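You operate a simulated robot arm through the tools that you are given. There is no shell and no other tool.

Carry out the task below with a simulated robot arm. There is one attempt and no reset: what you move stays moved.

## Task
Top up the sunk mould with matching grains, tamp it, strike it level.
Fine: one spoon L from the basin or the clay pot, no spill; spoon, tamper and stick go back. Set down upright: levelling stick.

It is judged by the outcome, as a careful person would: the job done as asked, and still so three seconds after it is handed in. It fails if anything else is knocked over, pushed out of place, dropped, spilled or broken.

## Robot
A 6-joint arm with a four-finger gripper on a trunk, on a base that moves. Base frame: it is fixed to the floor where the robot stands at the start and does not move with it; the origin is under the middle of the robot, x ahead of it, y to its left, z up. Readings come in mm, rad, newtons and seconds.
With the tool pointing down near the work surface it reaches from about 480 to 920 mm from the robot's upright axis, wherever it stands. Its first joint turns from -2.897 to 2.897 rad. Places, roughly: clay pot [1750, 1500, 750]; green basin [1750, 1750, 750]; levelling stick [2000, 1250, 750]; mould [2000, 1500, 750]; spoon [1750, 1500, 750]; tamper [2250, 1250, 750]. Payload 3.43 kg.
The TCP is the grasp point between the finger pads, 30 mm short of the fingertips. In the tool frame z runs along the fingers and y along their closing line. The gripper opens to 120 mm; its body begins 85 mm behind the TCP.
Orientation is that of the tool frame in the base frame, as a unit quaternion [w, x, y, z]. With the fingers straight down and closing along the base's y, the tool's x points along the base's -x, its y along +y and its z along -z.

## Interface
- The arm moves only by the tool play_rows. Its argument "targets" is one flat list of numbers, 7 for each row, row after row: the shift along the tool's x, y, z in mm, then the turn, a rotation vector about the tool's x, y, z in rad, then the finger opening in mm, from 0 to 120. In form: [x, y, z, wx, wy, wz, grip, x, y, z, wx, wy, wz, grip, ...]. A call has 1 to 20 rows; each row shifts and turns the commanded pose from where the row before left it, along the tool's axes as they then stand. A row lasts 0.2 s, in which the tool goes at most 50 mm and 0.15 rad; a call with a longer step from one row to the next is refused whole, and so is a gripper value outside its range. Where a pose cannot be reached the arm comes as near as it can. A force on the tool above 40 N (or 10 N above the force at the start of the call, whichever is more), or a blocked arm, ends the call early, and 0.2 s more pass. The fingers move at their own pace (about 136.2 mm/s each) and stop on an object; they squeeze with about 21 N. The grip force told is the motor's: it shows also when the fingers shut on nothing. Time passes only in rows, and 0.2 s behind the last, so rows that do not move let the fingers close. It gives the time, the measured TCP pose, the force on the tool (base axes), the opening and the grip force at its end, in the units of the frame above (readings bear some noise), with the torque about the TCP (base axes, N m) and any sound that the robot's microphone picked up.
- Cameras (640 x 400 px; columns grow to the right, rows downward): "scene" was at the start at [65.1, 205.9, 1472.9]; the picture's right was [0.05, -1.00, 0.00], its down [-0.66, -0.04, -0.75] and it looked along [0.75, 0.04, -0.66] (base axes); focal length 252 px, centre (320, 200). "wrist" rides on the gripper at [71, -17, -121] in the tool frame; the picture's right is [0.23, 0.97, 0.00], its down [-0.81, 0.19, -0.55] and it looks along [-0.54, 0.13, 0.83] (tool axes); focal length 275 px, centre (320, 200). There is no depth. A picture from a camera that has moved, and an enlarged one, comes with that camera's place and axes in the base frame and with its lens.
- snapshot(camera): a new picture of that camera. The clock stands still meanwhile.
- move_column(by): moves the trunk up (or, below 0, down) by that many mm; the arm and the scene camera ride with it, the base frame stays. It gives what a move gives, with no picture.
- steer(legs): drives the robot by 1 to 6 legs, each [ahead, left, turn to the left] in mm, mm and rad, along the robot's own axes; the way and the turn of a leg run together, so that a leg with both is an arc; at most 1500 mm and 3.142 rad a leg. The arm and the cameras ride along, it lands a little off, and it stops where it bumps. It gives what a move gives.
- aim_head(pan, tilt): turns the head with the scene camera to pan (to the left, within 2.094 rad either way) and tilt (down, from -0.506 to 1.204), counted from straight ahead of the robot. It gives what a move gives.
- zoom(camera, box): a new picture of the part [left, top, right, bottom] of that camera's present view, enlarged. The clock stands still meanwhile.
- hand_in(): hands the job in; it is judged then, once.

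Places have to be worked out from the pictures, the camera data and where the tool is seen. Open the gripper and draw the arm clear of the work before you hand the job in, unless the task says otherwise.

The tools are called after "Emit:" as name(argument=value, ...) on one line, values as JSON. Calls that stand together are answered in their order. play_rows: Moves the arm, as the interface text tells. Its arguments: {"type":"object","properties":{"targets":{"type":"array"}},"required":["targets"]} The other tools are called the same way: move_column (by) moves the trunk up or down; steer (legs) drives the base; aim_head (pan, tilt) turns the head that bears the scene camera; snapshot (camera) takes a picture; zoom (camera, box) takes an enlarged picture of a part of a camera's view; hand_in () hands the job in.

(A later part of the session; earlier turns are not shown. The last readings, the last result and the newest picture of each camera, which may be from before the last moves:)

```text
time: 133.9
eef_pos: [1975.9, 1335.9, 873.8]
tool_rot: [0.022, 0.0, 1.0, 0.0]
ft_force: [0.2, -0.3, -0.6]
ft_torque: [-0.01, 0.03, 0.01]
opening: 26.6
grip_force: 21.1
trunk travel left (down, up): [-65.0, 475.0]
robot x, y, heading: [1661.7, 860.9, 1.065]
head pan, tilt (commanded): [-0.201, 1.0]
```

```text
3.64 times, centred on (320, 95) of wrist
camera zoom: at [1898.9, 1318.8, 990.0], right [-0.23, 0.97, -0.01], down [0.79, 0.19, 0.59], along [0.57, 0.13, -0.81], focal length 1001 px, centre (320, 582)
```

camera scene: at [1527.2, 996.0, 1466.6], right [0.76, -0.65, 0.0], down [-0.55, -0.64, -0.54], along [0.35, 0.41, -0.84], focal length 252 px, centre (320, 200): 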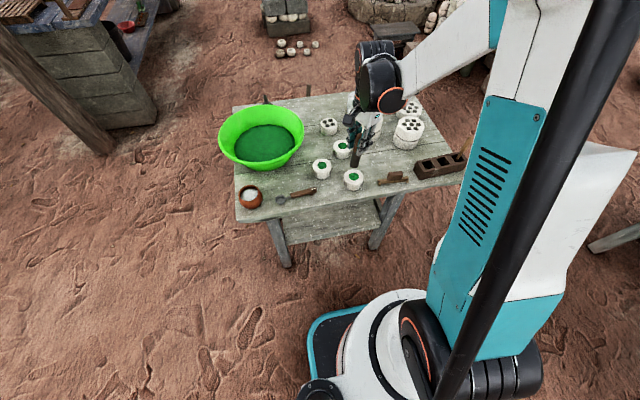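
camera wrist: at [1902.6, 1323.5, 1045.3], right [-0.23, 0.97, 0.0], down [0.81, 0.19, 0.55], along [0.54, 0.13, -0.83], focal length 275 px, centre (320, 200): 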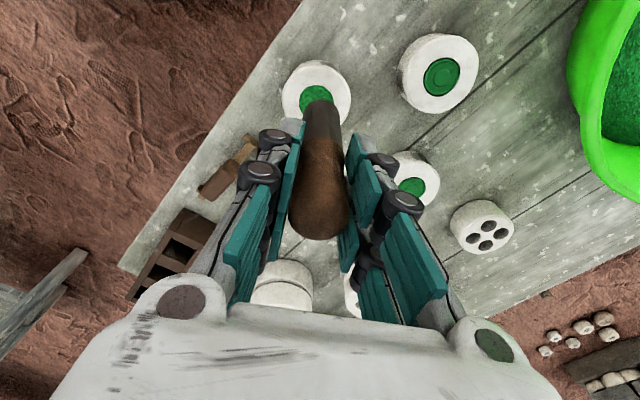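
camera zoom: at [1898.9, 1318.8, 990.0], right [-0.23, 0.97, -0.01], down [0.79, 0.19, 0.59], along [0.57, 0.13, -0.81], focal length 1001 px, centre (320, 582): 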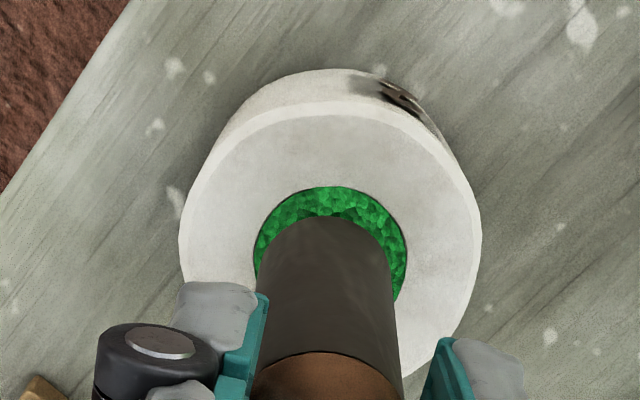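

Wrist view shows the foot about 1.5-2.5 mm off to one side. I correct y by +2.3 and step down further.

Emit:
play_rows(targets=[-0.5, 2.3, 0, 0, 0, 0, 0, 0.1, 0, 2, 0, 0, 0, 0, 0.1, 0, 2, 0, 0, 0, 0, 0.1, 0, 1, 0, 0, 0, 0, 0, 0, 0, 0, 0, 0, 0])

Emit:
zoom(camera="scene", box=[335, 145, 375, 195])

Emit:
zoom(camera="wrist", box=[250, 40, 390, 150])

```text
time: 135.1
eef_pos: [1976.7, 1338.3, 868.1]
tool_rot: [0.021, 0.0, 1.0, 0.001]
ft_force: [-0.6, 0.5, -1.3]
ft_torque: [-0.02, 0.02, 0.04]
opening: 26.5
grip_force: 20.8
trunk travel left (down, up): [-65.0, 475.0]
robot x, y, heading: [1663.9, 862.7, 1.065]
head pan, tilt (commanded): [-0.201, 1.0]
```

```text
8.00 times, centred on (355, 170) of scene
camera zoom: at [1526.8, 995.7, 1466.6], right [0.76, -0.65, 0.0], down [-0.55, -0.64, -0.54], along [0.35, 0.41, -0.84], focal length 2020 px, centre (40, 440)
```

zoom: 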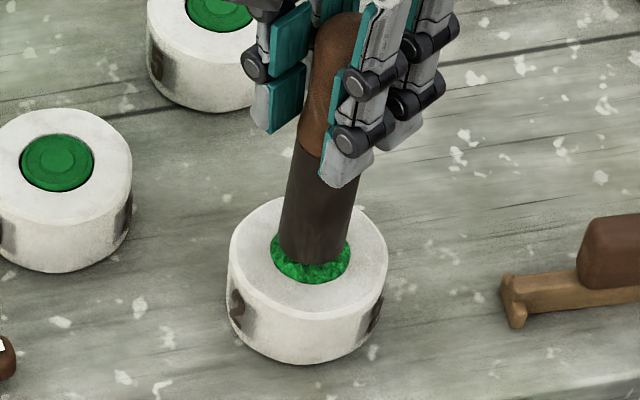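

```text
3.64 times, centred on (320, 95) of wrist
camera zoom: at [1898.7, 1321.1, 986.4], right [-0.23, 0.97, -0.01], down [0.79, 0.19, 0.59], along [0.57, 0.13, -0.81], focal length 1001 px, centre (320, 582)
```

zoom: 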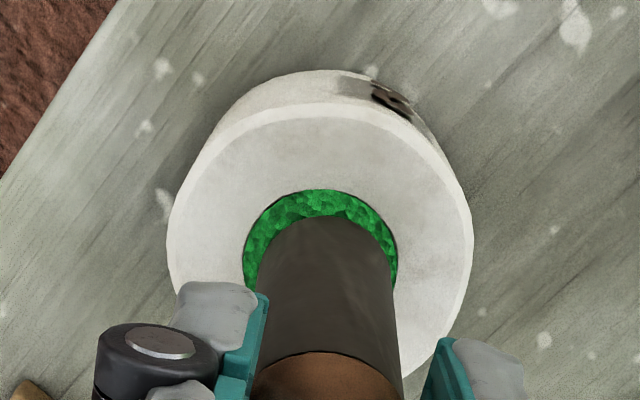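

Well centred now. I continue down in small steps, watching for contact.

Emit:
play_rows(targets=[0.7, 0.6, 2, 0, 0, 0, 0, 0.1, 0, 2, 0, 0, 0, 0, 0.1, 0, 1.5, 0, 0, 0, 0, 0, 0, 0, 0, 0, 0, 0])

Emit:
zoom(camera="scene", box=[335, 145, 375, 195])

Emit:
zoom(camera="wrist", box=[250, 40, 390, 150])

```text
time: 136.1
eef_pos: [1975.5, 1339.0, 864.0]
tool_rot: [0.022, 0.001, 1.0, 0.0]
ft_force: [0.1, -0.1, -1.0]
ft_torque: [0.02, -0.03, 0.01]
opening: 26.4
grip_force: 21.5
trunk travel left (down, up): [-65.0, 475.0]
robot x, y, heading: [1666.0, 861.7, 1.06]
head pan, tilt (commanded): [-0.201, 1.0]
```

```text
8.00 times, centred on (355, 170) of scene
camera zoom: at [1526.8, 995.7, 1466.6], right [0.76, -0.65, 0.0], down [-0.55, -0.64, -0.54], along [0.35, 0.41, -0.84], focal length 2020 px, centre (40, 440)
```

zoom: 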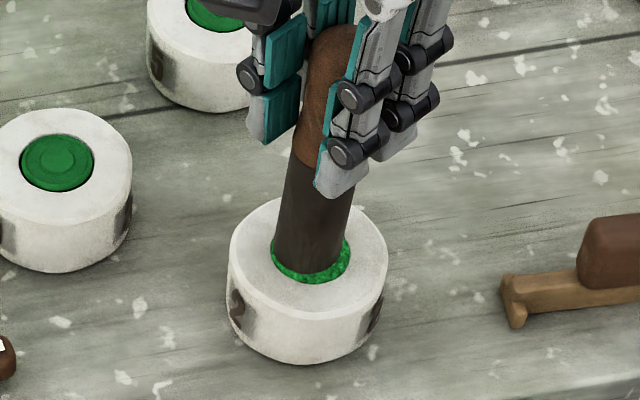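

```text
3.64 times, centred on (320, 95) of wrist
camera zoom: at [1897.3, 1321.5, 980.3], right [-0.23, 0.97, -0.01], down [0.79, 0.19, 0.59], along [0.57, 0.13, -0.81], focal length 1001 px, centre (320, 582)
```

zoom: 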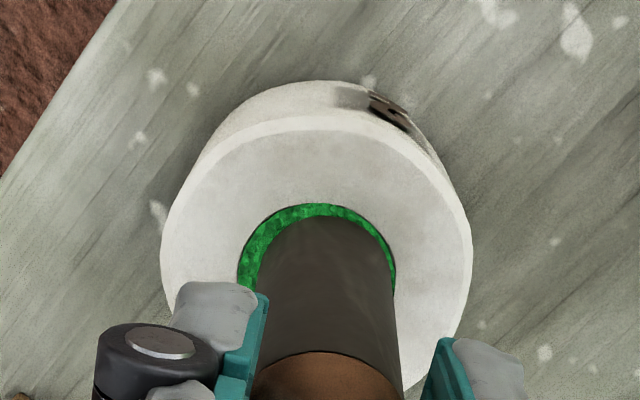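

Slightly re-centre (-1.2, -0.8) and go on down; no contact force yet.

Emit:
play_rows(targets=[-1.2, -0.8, 1, 0, 0, 0, 0, 0.1, 0, 1.5, 0, 0, 0, 0, 0.1, 0, 1.5, 0, 0, 0, 0, 0, 0, 0, 0, 0, 0, 0])

Emit:
zoom(camera="scene", box=[335, 145, 375, 195])

Emit:
zoom(camera="wrist", box=[250, 40, 390, 150])

```text
time: 137.1
eef_pos: [1976.1, 1338.3, 860.9]
tool_rot: [0.023, -0.001, 1.0, 0.0]
ft_force: [0.2, -0.1, 0.4]
ft_torque: [-0.01, 0.0, 0.01]
opening: 26.3
grip_force: 21.5
trunk travel left (down, up): [-65.0, 475.0]
robot x, y, heading: [1667.3, 864.4, 1.07]
head pan, tilt (commanded): [-0.201, 1.0]
```

```text
8.00 times, centred on (355, 170) of scene
camera zoom: at [1526.7, 995.6, 1466.6], right [0.76, -0.65, 0.0], down [-0.55, -0.64, -0.54], along [0.35, 0.41, -0.84], focal length 2020 px, centre (40, 440)
```

zoom: 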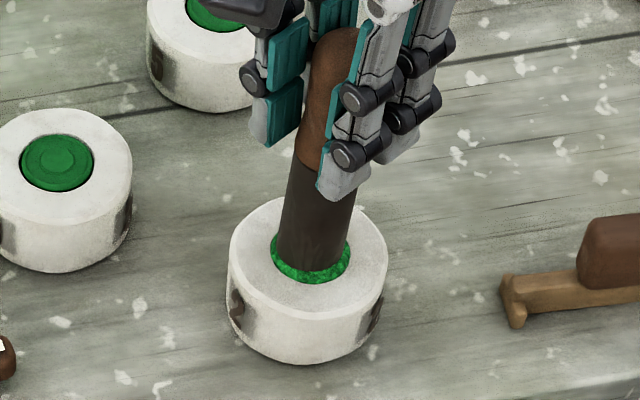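

```text
3.64 times, centred on (320, 95) of wrist
camera zoom: at [1898.8, 1321.2, 977.9], right [-0.23, 0.97, -0.01], down [0.79, 0.19, 0.59], along [0.57, 0.13, -0.81], focal length 1001 px, centre (320, 582)
```

zoom: 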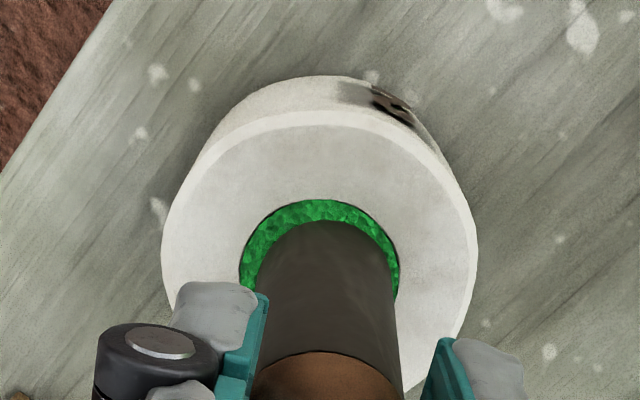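

The foot now touches the heap (its rim begins to sink in) and is centred. I press on down a few more millimetres.

Emit:
play_rows(targets=[0.1, -0.4, 1.5, 0, 0, 0, 0, 0.1, 0, 1.5, 0, 0, 0, 0, 0.1, 0, 1.5, 0, 0, 0, 0, 0, 0, 0, 0, 0, 0, 0])

Emit:
zoom(camera="scene", box=[335, 145, 375, 195])

Emit:
zoom(camera="wrist", box=[250, 40, 390, 150])

```text
time: 138.1
eef_pos: [1976.1, 1336.8, 854.9]
tool_rot: [0.023, 0.0, 1.0, 0.0]
ft_force: [-0.4, 0.4, 14.0]
ft_torque: [0.03, -0.03, 0.0]
opening: 26.5
grip_force: 21.0
trunk travel left (down, up): [-65.0, 475.0]
robot x, y, heading: [1663.4, 858.7, 1.065]
head pan, tilt (commanded): [-0.201, 1.0]
```

```text
8.00 times, centred on (355, 170) of scene
camera zoom: at [1526.2, 994.9, 1466.7], right [0.76, -0.65, 0.0], down [-0.55, -0.64, -0.54], along [0.35, 0.41, -0.84], focal length 2020 px, centre (40, 440)
```

zoom: 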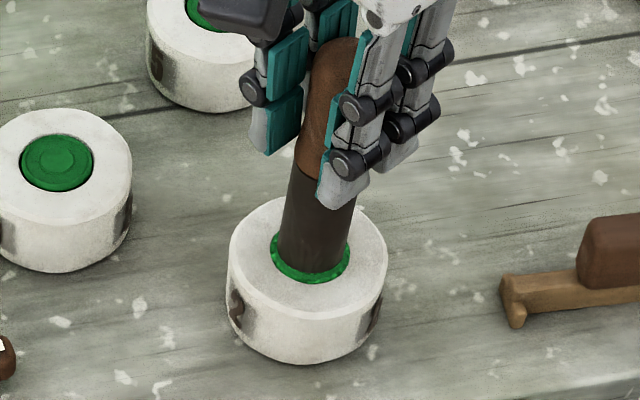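

```text
3.64 times, centred on (320, 95) of wrist
camera zoom: at [1898.9, 1320.5, 972.8], right [-0.23, 0.97, -0.01], down [0.79, 0.19, 0.59], along [0.57, 0.13, -0.81], focal length 1001 px, centre (320, 582)
```

zoom: 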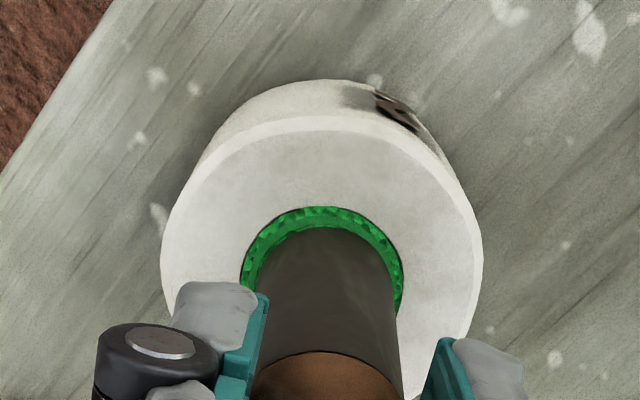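

Contact at 14 N: the grains are being pressed. I press 1 mm more and hold briefly.

Emit:
play_rows(targets=[0, 0, 0.8, 0, 0, 0, 0, 0, 0, 0, 0, 0, 0, 0, 0, 0, 0, 0, 0, 0, 0])

Emit:
zoom(camera="scene", box=[335, 145, 375, 195])

```text
time: 138.9
eef_pos: [1975.0, 1337.5, 854.6]
tool_rot: [0.023, 0.0, 1.0, 0.001]
ft_force: [-0.1, 0.5, 16.2]
ft_torque: [0.0, -0.01, 0.01]
opening: 26.6
grip_force: 20.7
trunk travel left (down, up): [-65.0, 475.0]
robot x, y, heading: [1664.9, 864.5, 1.065]
head pan, tilt (commanded): [-0.201, 1.0]
```

```text
8.00 times, centred on (355, 170) of scene
camera zoom: at [1526.2, 994.8, 1466.7], right [0.76, -0.65, 0.0], down [-0.55, -0.64, -0.54], along [0.35, 0.41, -0.84], focal length 2020 px, centre (40, 440)
```

zoom: 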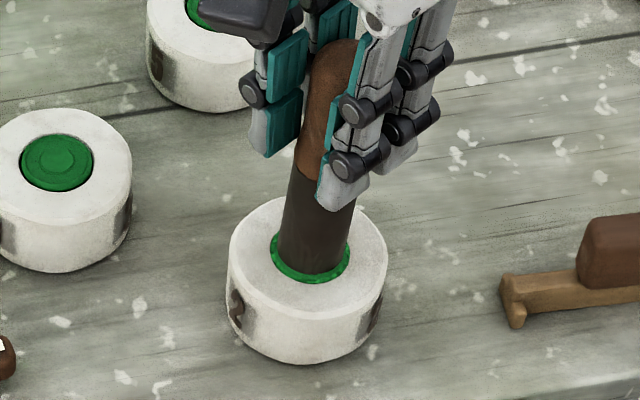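

The surface looks compacted (16 N). I lift the foot 25 mm to inspect.

Emit:
play_rows(targets=[-0.1, 0, -3, 0, 0, 0, 0, -0.3, 0, -7, 0, 0, 0, 0, -0.7, 0, -15, 0, 0, 0, 0, 0, 0, 0, 0, 0, 0, 0])

Emit:
zoom(camera="scene", box=[335, 145, 375, 195])

Emit:
zoom(camera="wrist", box=[250, 40, 390, 150])

```text
time: 139.9
eef_pos: [1976.4, 1335.8, 879.2]
tool_rot: [0.023, 0.0, 1.0, 0.0]
ft_force: [0.5, -0.2, -0.6]
ft_torque: [0.01, 0.03, 0.04]
opening: 26.4
grip_force: 21.0
trunk travel left (down, up): [-65.0, 475.0]
robot x, y, heading: [1668.1, 865.6, 1.073]
head pan, tilt (commanded): [-0.201, 1.0]
```

```text
8.00 times, centred on (355, 170) of scene
camera zoom: at [1526.7, 995.5, 1466.6], right [0.76, -0.65, 0.0], down [-0.55, -0.64, -0.54], along [0.35, 0.41, -0.84], focal length 2020 px, centre (40, 440)
```

zoom: 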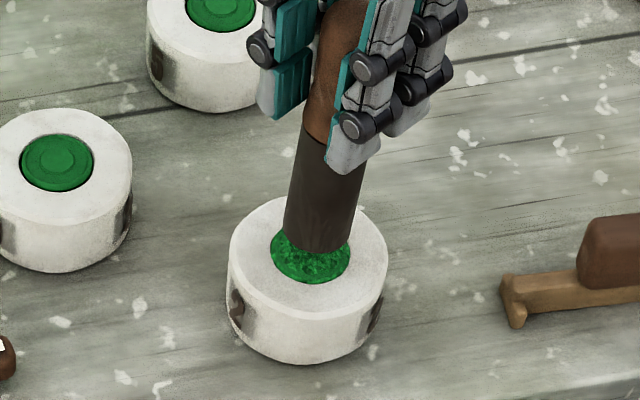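

```text
3.64 times, centred on (320, 95) of wrist
camera zoom: at [1898.9, 1319.4, 996.1], right [-0.23, 0.97, -0.01], down [0.79, 0.19, 0.59], along [0.57, 0.13, -0.81], focal length 1001 px, centre (320, 582)
```

zoom: 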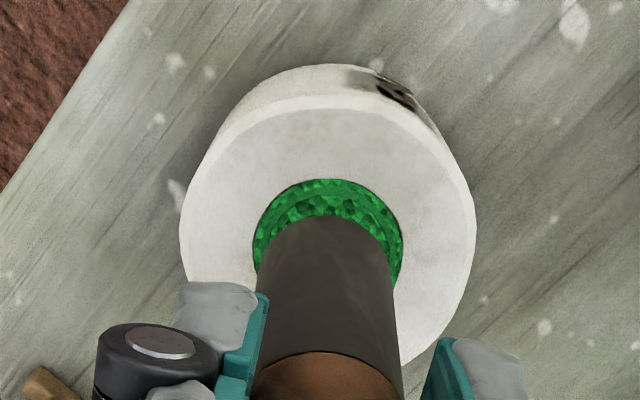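

An imprint shows. I raise the tamper 60 mm more to see the whole surface.

Emit:
play_rows(targets=[-1, 0, -30, 0, 0, 0, 0, -1, 0, -30, 0, 0, 0, 0, 0, 0, 0, 0, 0, 0, 0])

Emit:
zoom(camera="scene", box=[335, 155, 375, 190])

Emit:
zoom(camera="wrist", box=[270, 40, 370, 110])

```text
time: 140.7
eef_pos: [1972.5, 1337.3, 937.4]
tool_rot: [0.022, 0.0, 1.0, 0.001]
ft_force: [-0.2, -0.8, -0.6]
ft_torque: [0.02, -0.05, 0.03]
opening: 26.6
grip_force: 20.4
trunk travel left (down, up): [-65.0, 475.0]
robot x, y, heading: [1663.9, 859.2, 1.071]
head pan, tilt (commanded): [-0.201, 1.0]
```

```text
11.43 times, centred on (355, 172) of scene
camera zoom: at [1526.6, 995.4, 1466.6], right [0.76, -0.65, 0.0], down [-0.55, -0.64, -0.54], along [0.35, 0.41, -0.84], focal length 2886 px, centre (-80, 514)
```

zoom: 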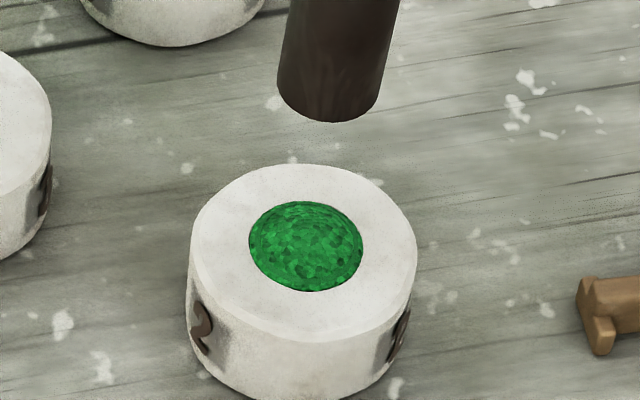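

```text
5.71 times, centred on (320, 75) of wrist
camera zoom: at [1895.7, 1320.5, 1054.9], right [-0.23, 0.97, -0.01], down [0.79, 0.19, 0.59], along [0.57, 0.13, -0.81], focal length 1573 px, centre (320, 914)
```

zoom: 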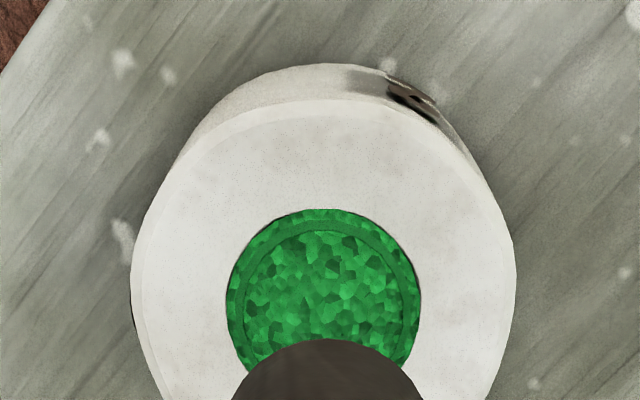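

The surface shows a round tamp print. I zoom closer to judge its height against the rim and compare with the neighbouring full moulds.

Emit:
zoom(camera="scene", box=[343, 167, 367, 188])

Emit:
zoom(camera="scene", box=[308, 152, 336, 182])

```text
16.00 times, centred on (355, 178) of scene
camera zoom: at [1526.6, 995.4, 1466.6], right [0.76, -0.65, 0.0], down [-0.55, -0.64, -0.54], along [0.35, 0.41, -0.84], focal length 4041 px, centre (-240, 560)
```

zoom: 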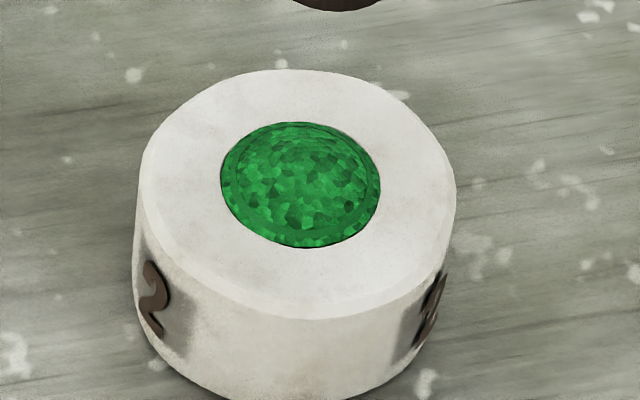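

```text
13.33 times, centred on (322, 167) of scene
camera zoom: at [1526.6, 995.4, 1466.6], right [0.76, -0.65, 0.0], down [-0.55, -0.64, -0.54], along [0.35, 0.41, -0.84], focal length 3367 px, centre (293, 640)
```

zoom: 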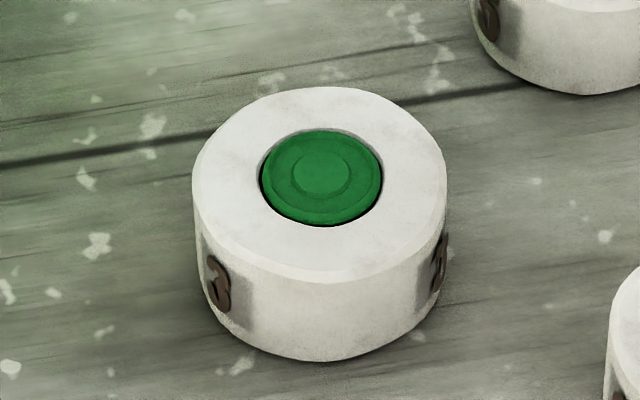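

Mould 2 is tamped lightly but still coarse and domed compared with moulds 3 and 5. I tamp again a bit harder along the same path.

Emit:
play_rows(targets=[1, 0, 30, 0, 0, 0, 0, 1, 0, 30, 0, 0, 0, 0, 0.7, 0, 15, 0, 0, 0, 0, 0.2, 0, 4, 0, 0, 0, 0, 0.1, 0, 2, 0, 0, 0, 0, 0, 0, 0, 0, 0, 0, 0])

Emit:
zoom(camera="wrist", box=[250, 40, 390, 150])

```text
time: 142.1
eef_pos: [1975.6, 1337.7, 856.5]
tool_rot: [0.023, 0.0, 1.0, 0.0]
ft_force: [0.0, -0.7, 7.9]
ft_torque: [-0.02, -0.03, -0.04]
opening: 26.4
grip_force: 20.6
trunk travel left (down, up): [-65.0, 475.0]
robot x, y, heading: [1662.8, 862.1, 1.067]
head pan, tilt (commanded): [-0.201, 1.0]
```

```text
3.64 times, centred on (320, 95) of wrist
camera zoom: at [1897.2, 1320.2, 975.3], right [-0.23, 0.97, -0.01], down [0.79, 0.19, 0.59], along [0.57, 0.13, -0.81], focal length 1001 px, centre (320, 582)
```

zoom: 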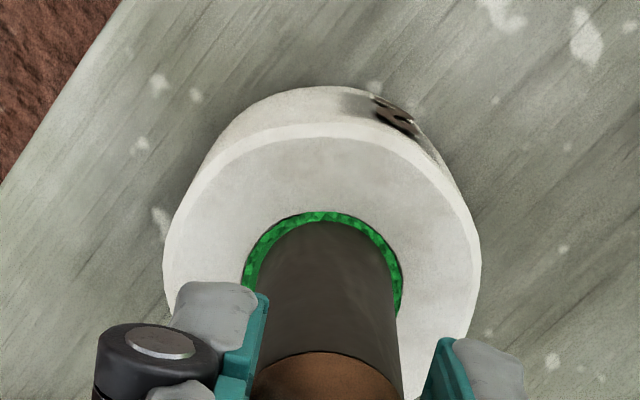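

In contact at 8 N and centred. I press down 2 mm more and hold.

Emit:
play_rows(targets=[0.05, 0, 1, 0, 0, 0, 0, 0.05, 0, 1, 0, 0, 0, 0, 0, 0, 0, 0, 0, 0, 0, 0, 0, 0, 0, 0, 0, 0])

Emit:
zoom(camera="scene", box=[335, 145, 375, 195])

```text
time: 143.1
eef_pos: [1975.7, 1335.8, 856.9]
tool_rot: [0.023, -0.001, 1.0, 0.0]
ft_force: [0.2, -0.7, 11.7]
ft_torque: [-0.02, -0.02, -0.02]
opening: 26.3
grip_force: 21.3
trunk travel left (down, up): [-65.0, 475.0]
robot x, y, heading: [1667.1, 864.0, 1.069]
head pan, tilt (commanded): [-0.201, 1.0]
```

```text
8.00 times, centred on (355, 170) of scene
camera zoom: at [1526.3, 995.0, 1466.7], right [0.76, -0.65, 0.0], down [-0.55, -0.64, -0.54], along [0.35, 0.41, -0.84], focal length 2020 px, centre (40, 440)
```

zoom: 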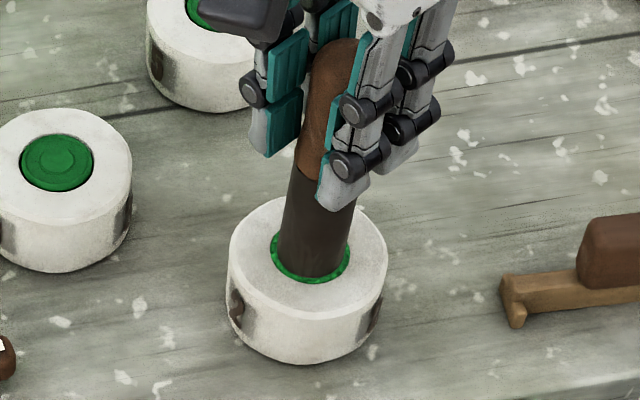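

The arm yields a little: 12 N now. I add 3 mm of press to bring it to about 20-25 N and hold.

Emit:
play_rows(targets=[0.05, 0, 1.5, 0, 0, 0, 0, 0.05, 0, 1.5, 0, 0, 0, 0, 0, 0, 0, 0, 0, 0, 0, 0, 0, 0, 0, 0, 0, 0])

Emit:
zoom(camera="scene", box=[343, 160, 367, 188])

```text
time: 144.1
eef_pos: [1975.0, 1337.1, 852.9]
tool_rot: [0.022, 0.0, 1.0, 0.001]
ft_force: [0.3, 0.0, 16.0]
ft_torque: [-0.01, -0.04, -0.04]
opening: 26.3
grip_force: 21.0
trunk travel left (down, up): [-65.0, 475.0]
robot x, y, heading: [1665.1, 862.8, 1.069]
head pan, tilt (commanded): [-0.201, 1.0]
```

```text
14.29 times, centred on (355, 174) of scene
camera zoom: at [1526.2, 994.8, 1466.7], right [0.76, -0.65, 0.0], down [-0.55, -0.64, -0.54], along [0.35, 0.41, -0.84], focal length 3608 px, centre (-180, 571)
```

zoom: 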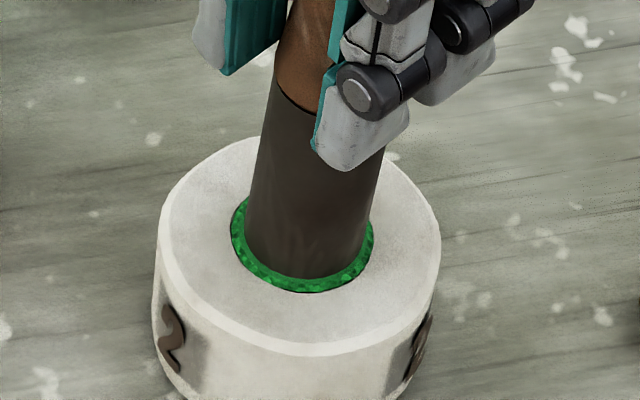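

16 N held. One more push to around 20-25 N, then I lift and inspect.

Emit:
play_rows(targets=[0.05, 0, 1.5, 0, 0, 0, 0, 0.05, 0, 1.5, 0, 0, 0, 0, 0, 0, 0, 0, 0, 0, 0, 0, 0, 0, 0, 0, 0, 0])

Emit:
play_rows(targets=[-0.2, 0, -4, 0, 0, 0, 0, -0.4, 0, -8, 0, 0, 0, 0, -1, 0, -20, 0, 0, 0, 0, -1.3, 0, -30, 0, 0, 0, 0, -1.3, 0, -30, 0, 0, 0, 0, 0, 0, 0, 0, 0, 0, 0])

Emit:
zoom(camera="scene", box=[343, 167, 367, 188])

Emit:
zoom(camera="wrist", box=[270, 40, 370, 110])

```text
time: 145.1
eef_pos: [1974.6, 1337.2, 849.0]
tool_rot: [0.022, 0.0, 1.0, 0.0]
ft_force: [0.6, 0.5, 17.3]
ft_torque: [0.01, 0.0, 0.01]
opening: 26.3
grip_force: 20.8
trunk travel left (down, up): [-65.0, 475.0]
robot x, y, heading: [1667.4, 861.2, 1.065]
head pan, tilt (commanded): [-0.201, 1.0]
```

```text
time: 146.5
eef_pos: [1975.0, 1338.3, 943.7]
tool_rot: [0.023, 0.0, 1.0, -0.001]
ft_force: [0.4, -0.5, -1.7]
ft_torque: [0.03, -0.03, 0.01]
opening: 26.5
grip_force: 21.1
trunk travel left (down, up): [-65.0, 475.0]
robot x, y, heading: [1667.9, 860.1, 1.062]
head pan, tilt (commanded): [-0.201, 1.0]
```

```text
16.00 times, centred on (355, 178) of scene
camera zoom: at [1526.6, 995.4, 1466.6], right [0.76, -0.65, 0.0], down [-0.55, -0.64, -0.54], along [0.35, 0.41, -0.84], focal length 4041 px, centre (-240, 560)
```

zoom: 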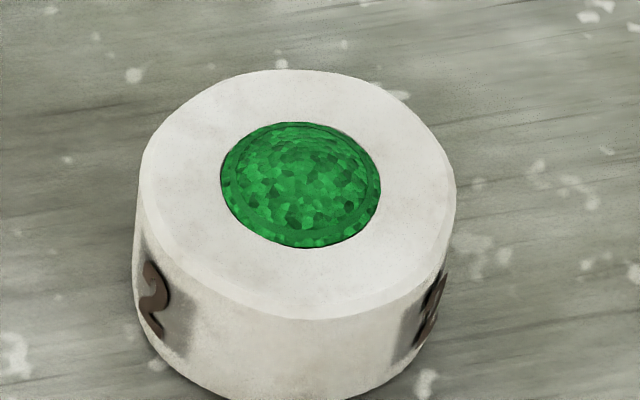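

```text
5.71 times, centred on (320, 75) of wrist
camera zoom: at [1898.2, 1321.1, 1060.4], right [-0.23, 0.97, -0.01], down [0.79, 0.19, 0.59], along [0.57, 0.13, -0.81], focal length 1573 px, centre (320, 914)
```

zoom: 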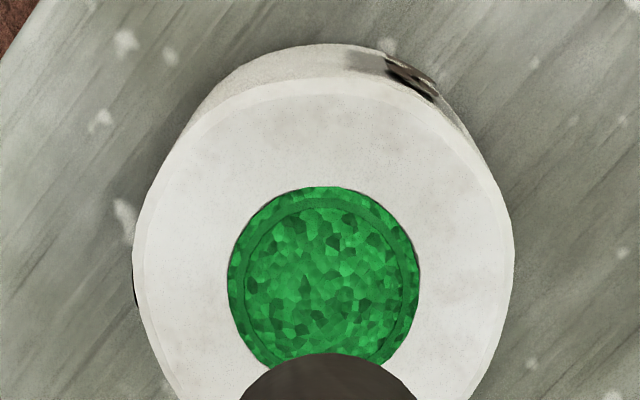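

The pressing force saturated near 17 N (the handle began to creep in the grip), and the surface is compacted with a full foot print. Tamping done; I carry the tamper back above its slot with the original lean.

Emit:
play_rows(targets=[-37.05, -23.5, 0, 0, 0, 0, 0, -37.05, -23.5, 0, 0, 0, 0, 0, -37.05, -23.5, 0, 0, 0, 0, 0, -37.05, -23.5, 0, 0, 0, 0, 0, -37.05, -23.5, 0, 0, 0, 0, 0, -37.05, -23.5, 0, 0, 0, 0, 0, 0, 0, 0, 0, -0.041, 0, 0, 0, 0, 0, 0, 0, 0, 0])

Emit:
zoom(camera="scene", box=[395, 90, 485, 190])

Emit:
snapshot(camera="wrist")

```text
time: 148.3
eef_pos: [2196.9, 1196.8, 950.8]
tool_rot: [0.043, 0.001, 0.999, 0.0]
ft_force: [-0.7, 0.2, -2.1]
ft_torque: [-0.03, 0.01, 0.01]
opening: 26.3
grip_force: 21.5
trunk travel left (down, up): [-65.0, 475.0]
robot x, y, heading: [1668.2, 861.5, 1.068]
head pan, tilt (commanded): [-0.201, 1.0]
```

```text
4.00 times, centred on (440, 140) of scene
camera zoom: at [1526.5, 995.7, 1466.6], right [0.76, -0.65, 0.0], down [-0.55, -0.64, -0.54], along [0.35, 0.41, -0.84], focal length 1010 px, centre (-160, 440)
```

zoom: 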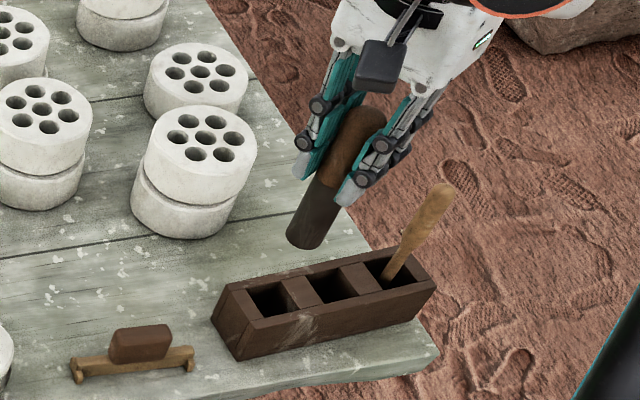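

```text
taken
camera wrist: at [2115.6, 1179.2, 1064.9], right [-0.23, 0.97, -0.02], down [0.76, 0.19, 0.62], along [0.61, 0.13, -0.78], focal length 275 px, centre (320, 200)
```

wrist: 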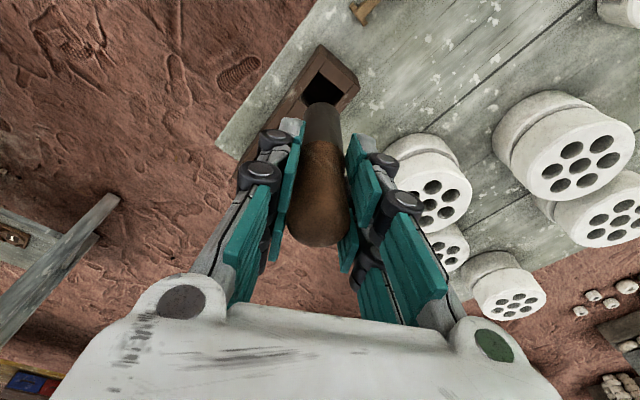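

Pose matches the one just after extraction (foot ≈6 mm higher in the grip). I descend along the axis in steps: first until the foot is just at the slot's mouth.

Emit:
play_rows(targets=[0, 0.5, 25, 0, 0, 0, 0, 0, 0, 25, 0, 0, 0, 0, 0, 0, 15, 0, 0, 0, 0, 0, 0, 0, 0, 0, 0, 0])

Emit:
zoom(camera="scene", box=[405, 120, 465, 190])

Emit:
zoom(camera="wrist", box=[250, 40, 390, 150])

```text
time: 149.3
eef_pos: [2204.3, 1195.7, 886.8]
tool_rot: [0.043, 0.0, 0.999, 0.0]
ft_force: [1.2, 0.4, -1.1]
ft_torque: [-0.05, 0.0, -0.01]
opening: 26.0
grip_force: 21.2
trunk travel left (down, up): [-65.0, 475.0]
robot x, y, heading: [1665.0, 861.1, 1.063]
head pan, tilt (commanded): [-0.201, 1.0]
```

```text
5.71 times, centred on (435, 155) of scene
camera zoom: at [1527.0, 995.7, 1466.6], right [0.76, -0.65, 0.0], down [-0.55, -0.64, -0.54], along [0.35, 0.41, -0.84], focal length 1443 px, centre (-337, 457)
```

zoom: 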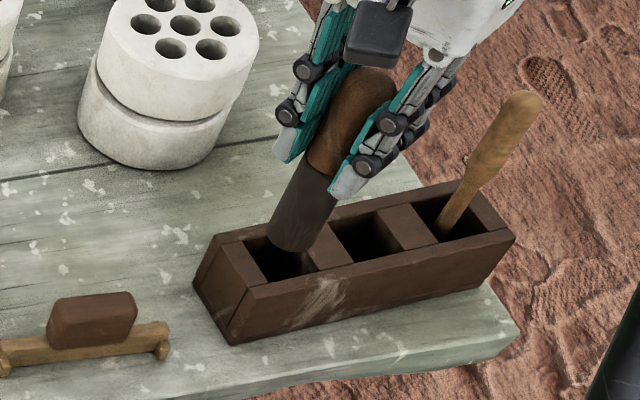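

```text
3.64 times, centred on (320, 95) of wrist
camera zoom: at [2122.4, 1180.2, 1001.3], right [-0.23, 0.97, -0.02], down [0.76, 0.19, 0.62], along [0.61, 0.13, -0.78], focal length 1001 px, centre (320, 582)
```

zoom: 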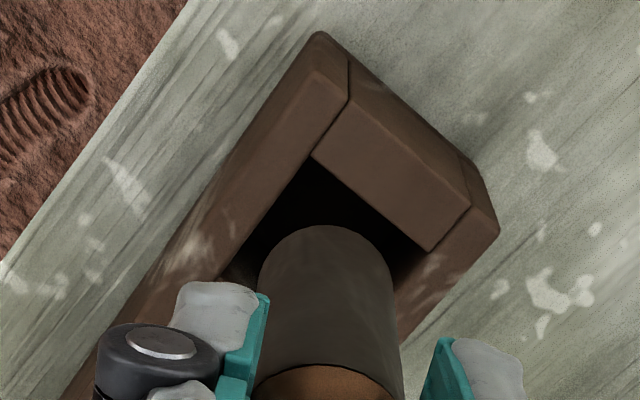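

The foot is lined up inside the slot's outline with 2-3 mm to spare on each side. I lower it in gently, watching for contact.

Emit:
play_rows(targets=[0, 0, 8, 0, 0, 0, 0, 0, 0, 8, 0, 0, 0, 0, 0, 0, 8, 0, 0, 0, 0, 0, 0, 0, 0, 0, 0, 0])

Emit:
zoom(camera="wrist", box=[250, 40, 390, 150])

Emit:
zoom(camera="scene", box=[405, 120, 465, 190])

```text
time: 150.3
eef_pos: [2204.6, 1197.6, 862.0]
tool_rot: [0.043, -0.001, 0.999, 0.0]
ft_force: [0.7, 0.0, -1.7]
ft_torque: [0.02, 0.03, 0.0]
opening: 26.0
grip_force: 20.7
trunk travel left (down, up): [-65.0, 475.0]
robot x, y, heading: [1664.3, 862.1, 1.067]
head pan, tilt (commanded): [-0.201, 1.0]
```

```text
3.64 times, centred on (320, 95) of wrist
camera zoom: at [2123.9, 1180.1, 976.7], right [-0.23, 0.97, -0.02], down [0.76, 0.19, 0.62], along [0.61, 0.13, -0.78], focal length 1001 px, centre (320, 582)
```

zoom: 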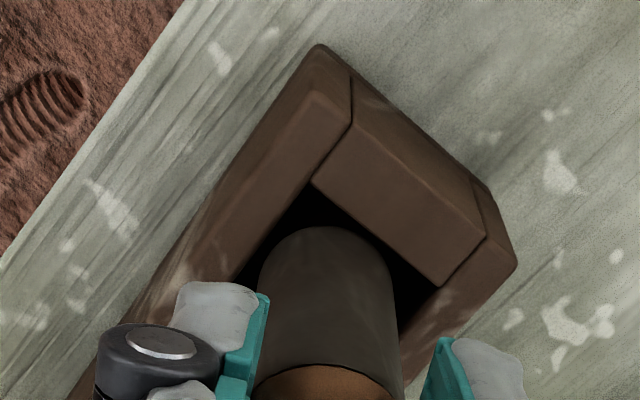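

```text
5.71 times, centred on (435, 155) of scene
camera zoom: at [1527.0, 995.7, 1466.6], right [0.76, -0.65, 0.0], down [-0.55, -0.64, -0.54], along [0.35, 0.41, -0.84], focal length 1443 px, centre (-337, 457)
```

zoom: 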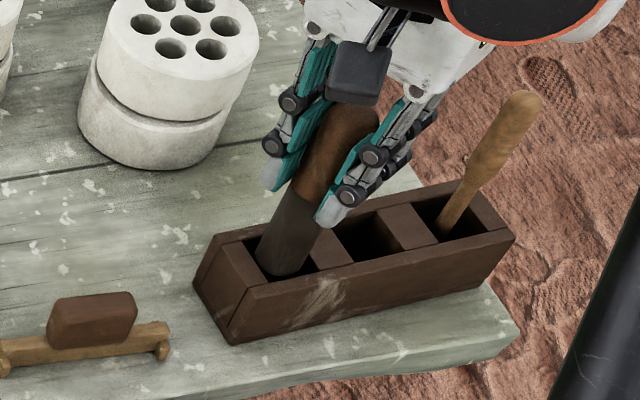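

The foot is in the slot without touching. I lower on toward the floor of the slot.

Emit:
play_rows(targets=[0, 0, 8, 0, 0, 0, 0, 0, 0, 8, 0, 0, 0, 0, 0, 0, 8, 0, 0, 0, 0, 0, 0, 3, 0, 0, 0, 0, 0, 0, 2, 0, 0, 0, 0, 0, 0, 0, 0, 0, 0, 0])

Emit:
zoom(camera="scene", box=[405, 120, 465, 190])

```text
time: 151.7
eef_pos: [2208.8, 1197.3, 834.3]
tool_rot: [0.043, 0.0, 0.999, 0.0]
ft_force: [0.0, -0.2, -1.5]
ft_torque: [-0.03, 0.01, -0.02]
opening: 26.5
grip_force: 20.9
trunk travel left (down, up): [-65.0, 475.0]
robot x, y, heading: [1663.7, 860.8, 1.069]
head pan, tilt (commanded): [-0.201, 1.0]
```

```text
5.71 times, centred on (435, 155) of scene
camera zoom: at [1527.0, 995.6, 1466.6], right [0.76, -0.65, 0.0], down [-0.55, -0.64, -0.54], along [0.35, 0.41, -0.84], focal length 1443 px, centre (-337, 457)
```

zoom: 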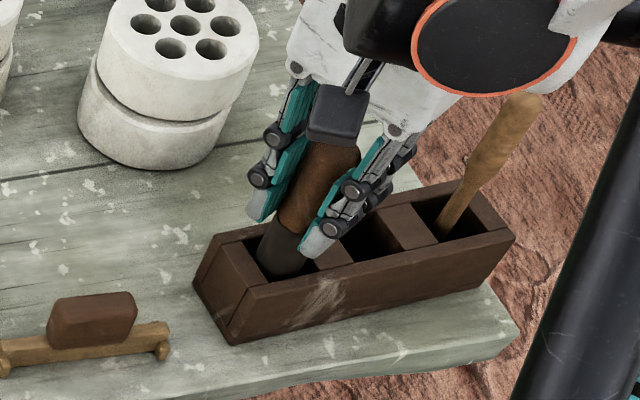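

Still free. I go down the last millimetres in 2 mm steps until it touches.

Emit:
play_rows(targets=[0, 0, 2, 0, 0, 0, 0, 0, 0, 2, 0, 0, 0, 0, 0, 0, 2, 0, 0, 0, 0, 0, 0, 1.5, 0, 0, 0, 0, 0, 0, 0, 0, 0, 0, 0])

```text
time: 152.9
eef_pos: [2208.5, 1197.3, 828.6]
tool_rot: [0.043, 0.0, 0.999, 0.0]
ft_force: [-0.4, -1.3, -1.4]
ft_torque: [0.01, 0.01, -0.01]
opening: 26.2
grip_force: 21.1
trunk travel left (down, up): [-65.0, 475.0]
robot x, y, heading: [1661.7, 864.1, 1.069]
head pan, tilt (commanded): [-0.201, 1.0]
```

No contact yet; two more small steps.

Emit:
play_rows(targets=[0, 0, 1.5, 0, 0, 0, 0, 0, 0, 1.5, 0, 0, 0, 0, 0, 0, 0, 0, 0, 0, 0])

```text
time: 153.7
eef_pos: [2208.4, 1197.9, 825.0]
tool_rot: [0.043, 0.0, 0.999, 0.001]
ft_force: [2.9, 2.4, 17.7]
ft_torque: [0.14, -0.09, -0.01]
opening: 26.2
grip_force: 21.0
trunk travel left (down, up): [-65.0, 475.0]
robot x, y, heading: [1666.6, 864.7, 1.062]
head pan, tilt (commanded): [-0.201, 1.0]
```

The foot stands on the slot floor (18 N). I ease up 1.5 mm and open the fingers gradually.

Emit:
play_rows(targets=[0, 0, -1.5, 0, 0, 0, 0, 0, 0, 0, 0, 0, 0, 20, 0, 0, 0, 0, 0, 0, 28, 0, 0, 0, 0, 0, 0, 32, 0, 0, 0, 0, 0, 0, 45, 0, 0, 0, 0, 0, 0, 60, 0, 0, 0, 0, 0, 0, 70, 0, 0, 0, 0, 0, 0, 70])

Emit:
zoom(camera="scene", box=[405, 120, 465, 190])

Emit:
snapshot(camera="wrist")

```text
time: 155.5
eef_pos: [2208.8, 1198.4, 825.9]
tool_rot: [0.043, 0.0, 0.999, 0.0]
ft_force: [0.2, 0.6, -0.5]
ft_torque: [0.04, 0.02, 0.02]
opening: 69.9
grip_force: 0.1
trunk travel left (down, up): [-65.0, 475.0]
robot x, y, heading: [1667.7, 862.6, 1.066]
head pan, tilt (commanded): [-0.201, 1.0]
```

```text
5.71 times, centred on (435, 155) of scene
camera zoom: at [1526.9, 995.6, 1466.6], right [0.76, -0.65, 0.0], down [-0.55, -0.64, -0.54], along [0.35, 0.41, -0.84], focal length 1443 px, centre (-337, 457)
```

zoom: 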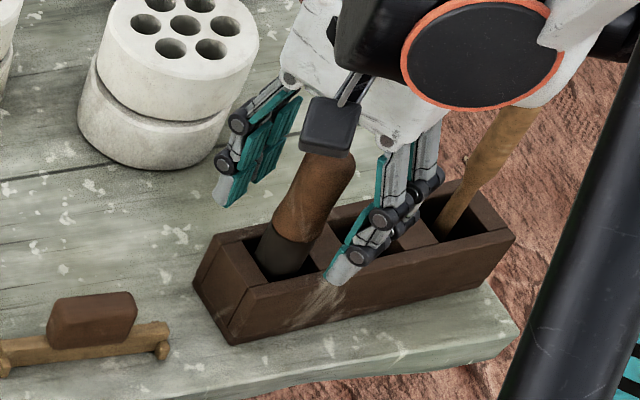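

```text
taken
camera wrist: at [2126.4, 1180.8, 939.8], right [-0.23, 0.97, -0.02], down [0.76, 0.19, 0.62], along [0.61, 0.13, -0.78], focal length 275 px, centre (320, 200)
```

wrist: 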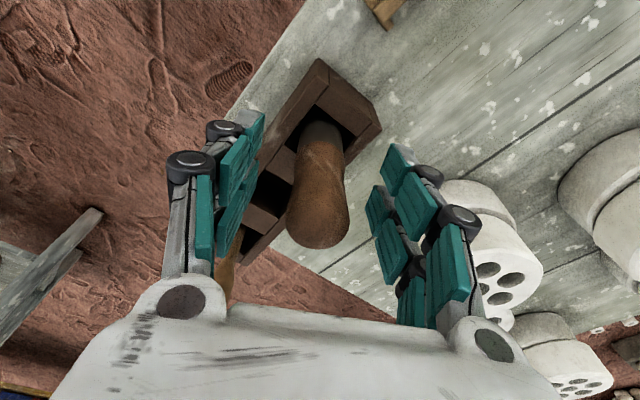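

The tamper stands in its slot as before. I withdraw straight up and look at the levelling stick.

Emit:
play_rows(targets=[0, 0, -20, 0, 0, 0, 70, 0, 0, -40, 0, 0, 0, 70, 0, 0, -40, 0, 0, 0, 70, 0, 0, -40, 0, 0, 0, 70, 0, 0, 0, 0, 0.086, 0, 70, 0, 0, 0, 0, 0, 0, 70])

Emit:
zoom(camera="scene", box=[370, 140, 470, 200])

Emit:
zoom(camera="scene", box=[375, 165, 415, 190])

Emit:
snapshot(camera="wrist")

```text
time: 156.9
eef_pos: [2197.0, 1198.4, 967.4]
tool_rot: [-0.001, 0.0, 1.0, 0.0]
ft_force: [0.1, -0.5, 0.5]
ft_torque: [-0.01, 0.03, -0.01]
opening: 70.4
grip_force: 0.0
trunk travel left (down, up): [-65.0, 475.0]
robot x, y, heading: [1662.1, 861.0, 1.067]
head pan, tilt (commanded): [-0.201, 1.0]
```

```text
6.40 times, centred on (420, 170) of scene
camera zoom: at [1527.4, 995.8, 1466.6], right [0.76, -0.65, 0.0], down [-0.55, -0.64, -0.54], along [0.35, 0.41, -0.84], focal length 1616 px, centre (-320, 392)
```

zoom: 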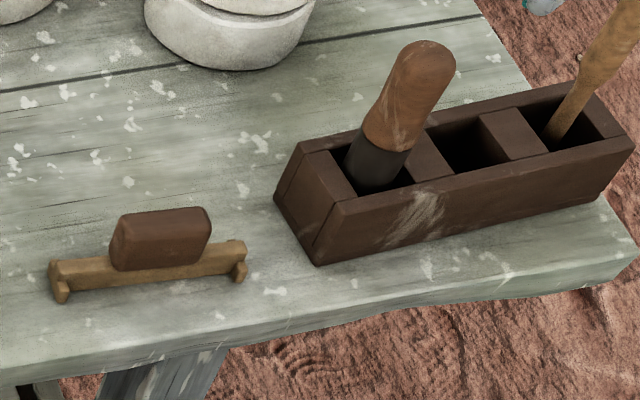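

```text
16.00 times, centred on (395, 178) of scene
camera zoom: at [1527.4, 995.8, 1466.6], right [0.76, -0.65, 0.0], down [-0.55, -0.64, -0.54], along [0.35, 0.41, -0.84], focal length 4041 px, centre (-880, 560)
```

zoom: 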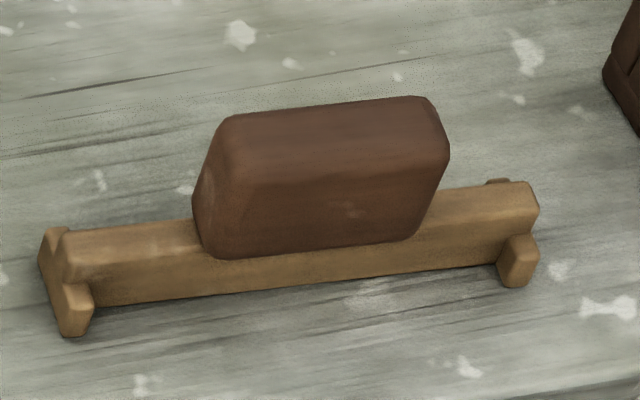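

```text
taken
camera wrist: at [2125.1, 1180.2, 1086.5], right [-0.23, 0.97, 0.0], down [0.81, 0.19, 0.55], along [0.54, 0.13, -0.83], focal length 275 px, centre (320, 200)
```

wrist: 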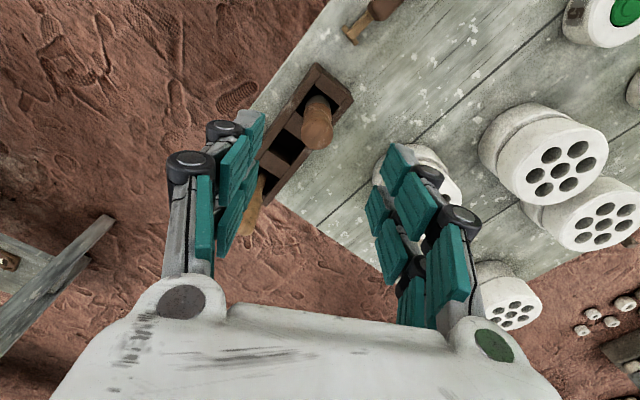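

The tamper rests well in the rack. The stick's block handle is near (2093, 1248), its bar turned about -33°. I move above it, align the fingers across the bar and descend to z≈875 for a closer look.

Emit:
play_rows(targets=[34.7, 16.5, 0, 0, 0, 0, 70, 34.7, 16.5, 0, 0, 0, 0, 70, 34.6, 16.6, 0, 0, 0, 0, 70, 0, 0, 0, 0, 0, 0.1437, 70, 0, 0, 0, 0, 0, 0.1437, 70, 0, 0, 0, 0, 0, 0.1436, 70, 0, 0, 0, 0, 0, 0.1436, 70, 0, 0, 30, 0, 0, 0, 70, 0, 0, 30, 0, 0, 0, 70, 0, 0, 30, 0, 0, 0, 70, 0, 0, 0, 0, 0, 0, 70])

Emit:
snapshot(camera="wrist")

Emit:
zoom(camera="wrist", box=[230, 20, 410, 140])

Emit:
zoom(camera="scene", box=[340, 110, 460, 200])

```text
time: 159.3
eef_pos: [2091.5, 1247.1, 873.1]
tool_rot: [0.0, 0.283, 0.959, -0.001]
ft_force: [-0.2, -0.7, -0.3]
ft_torque: [-0.02, 0.01, 0.01]
opening: 69.9
grip_force: 0.1
trunk travel left (down, up): [-65.0, 475.0]
robot x, y, heading: [1665.5, 862.8, 1.066]
head pan, tilt (commanded): [-0.201, 1.0]
```

```text
taken
camera wrist: at [2021.1, 1271.4, 994.0], right [0.34, 0.94, 0.0], down [0.79, -0.28, 0.55], along [0.52, -0.19, -0.83], focal length 275 px, centre (320, 200)
```

wrist: 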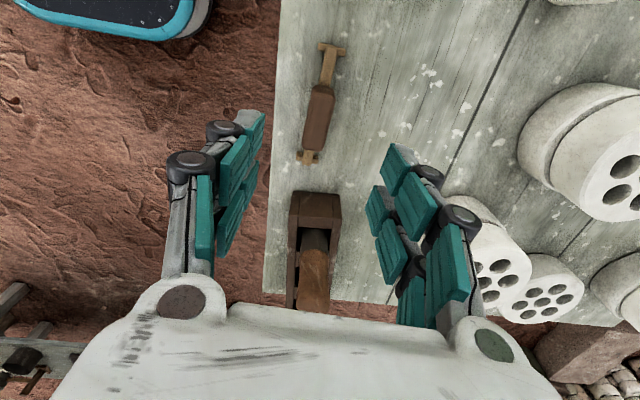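

```text
3.33 times, centred on (320, 80) of wrist
camera zoom: at [2021.1, 1271.4, 994.0], right [0.34, 0.94, 0.0], down [0.79, -0.28, 0.55], along [0.52, -0.19, -0.83], focal length 918 px, centre (320, 600)
```

zoom: 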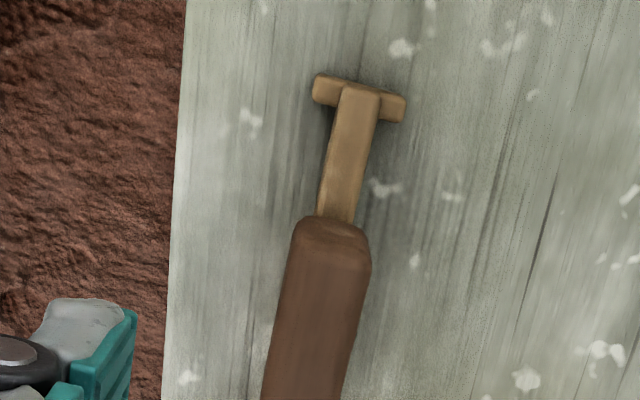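

```text
4.44 times, centred on (400, 155) of scene
camera zoom: at [1527.0, 995.9, 1466.6], right [0.76, -0.65, 0.0], down [-0.55, -0.64, -0.54], along [0.35, 0.41, -0.84], focal length 1122 px, centre (-36, 400)
```

zoom: 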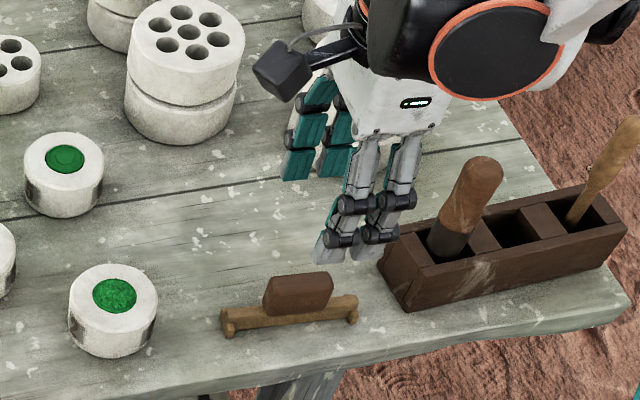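

The stick lies along the tool's x axis, 2 mm off in y, block spanning x -26…+24. I correct and descend in two stages around the block.

Emit:
play_rows(targets=[-1, -1.8, 30, 0, 0, 0, 60, 0, 0, 30, 0, 0, 0, 60, 0, 0, 15, 0, 0, 0, 60, 0, 0, 0, 0, 0, 0, 60])

Emit:
snapshot(camera="wrist")

Emit:
zoom(camera="scene", box=[370, 140, 430, 200])

```text
time: 160.3
eef_pos: [2091.8, 1245.8, 796.7]
tool_rot: [0.0, 0.283, 0.959, 0.0]
ft_force: [0.5, -0.1, -0.5]
ft_torque: [-0.02, 0.04, -0.04]
opening: 59.9
grip_force: 0.2
trunk travel left (down, up): [-65.0, 475.0]
robot x, y, heading: [1666.6, 859.6, 1.069]
head pan, tilt (commanded): [-0.201, 1.0]
```

```text
taken
camera wrist: at [2021.5, 1270.4, 918.1], right [0.34, 0.94, 0.0], down [0.79, -0.28, 0.55], along [0.52, -0.19, -0.83], focal length 275 px, centre (320, 200)
```

wrist: 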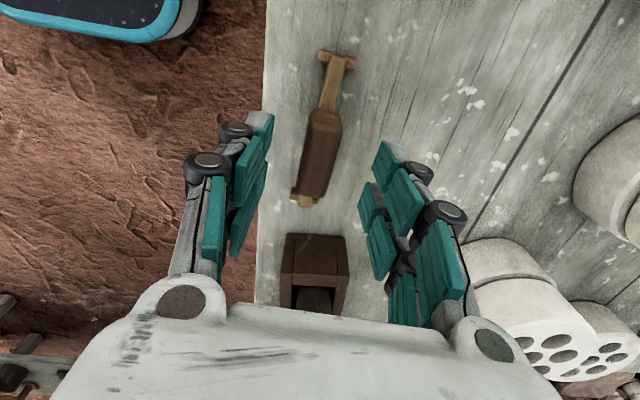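

```text
6.67 times, centred on (400, 170) of scene
camera zoom: at [1526.9, 995.7, 1466.6], right [0.76, -0.65, 0.0], down [-0.55, -0.64, -0.54], along [0.35, 0.41, -0.84], focal length 1684 px, centre (-213, 400)
```

zoom: 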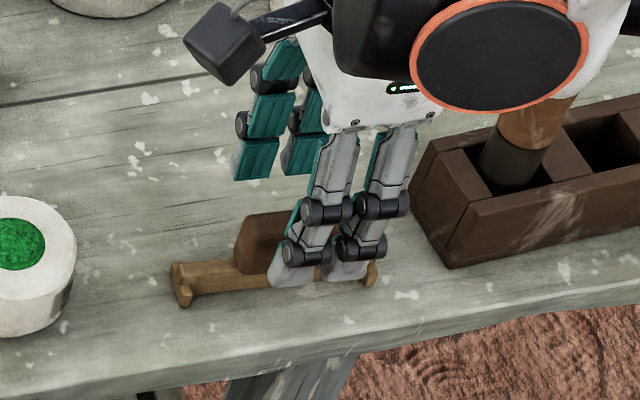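

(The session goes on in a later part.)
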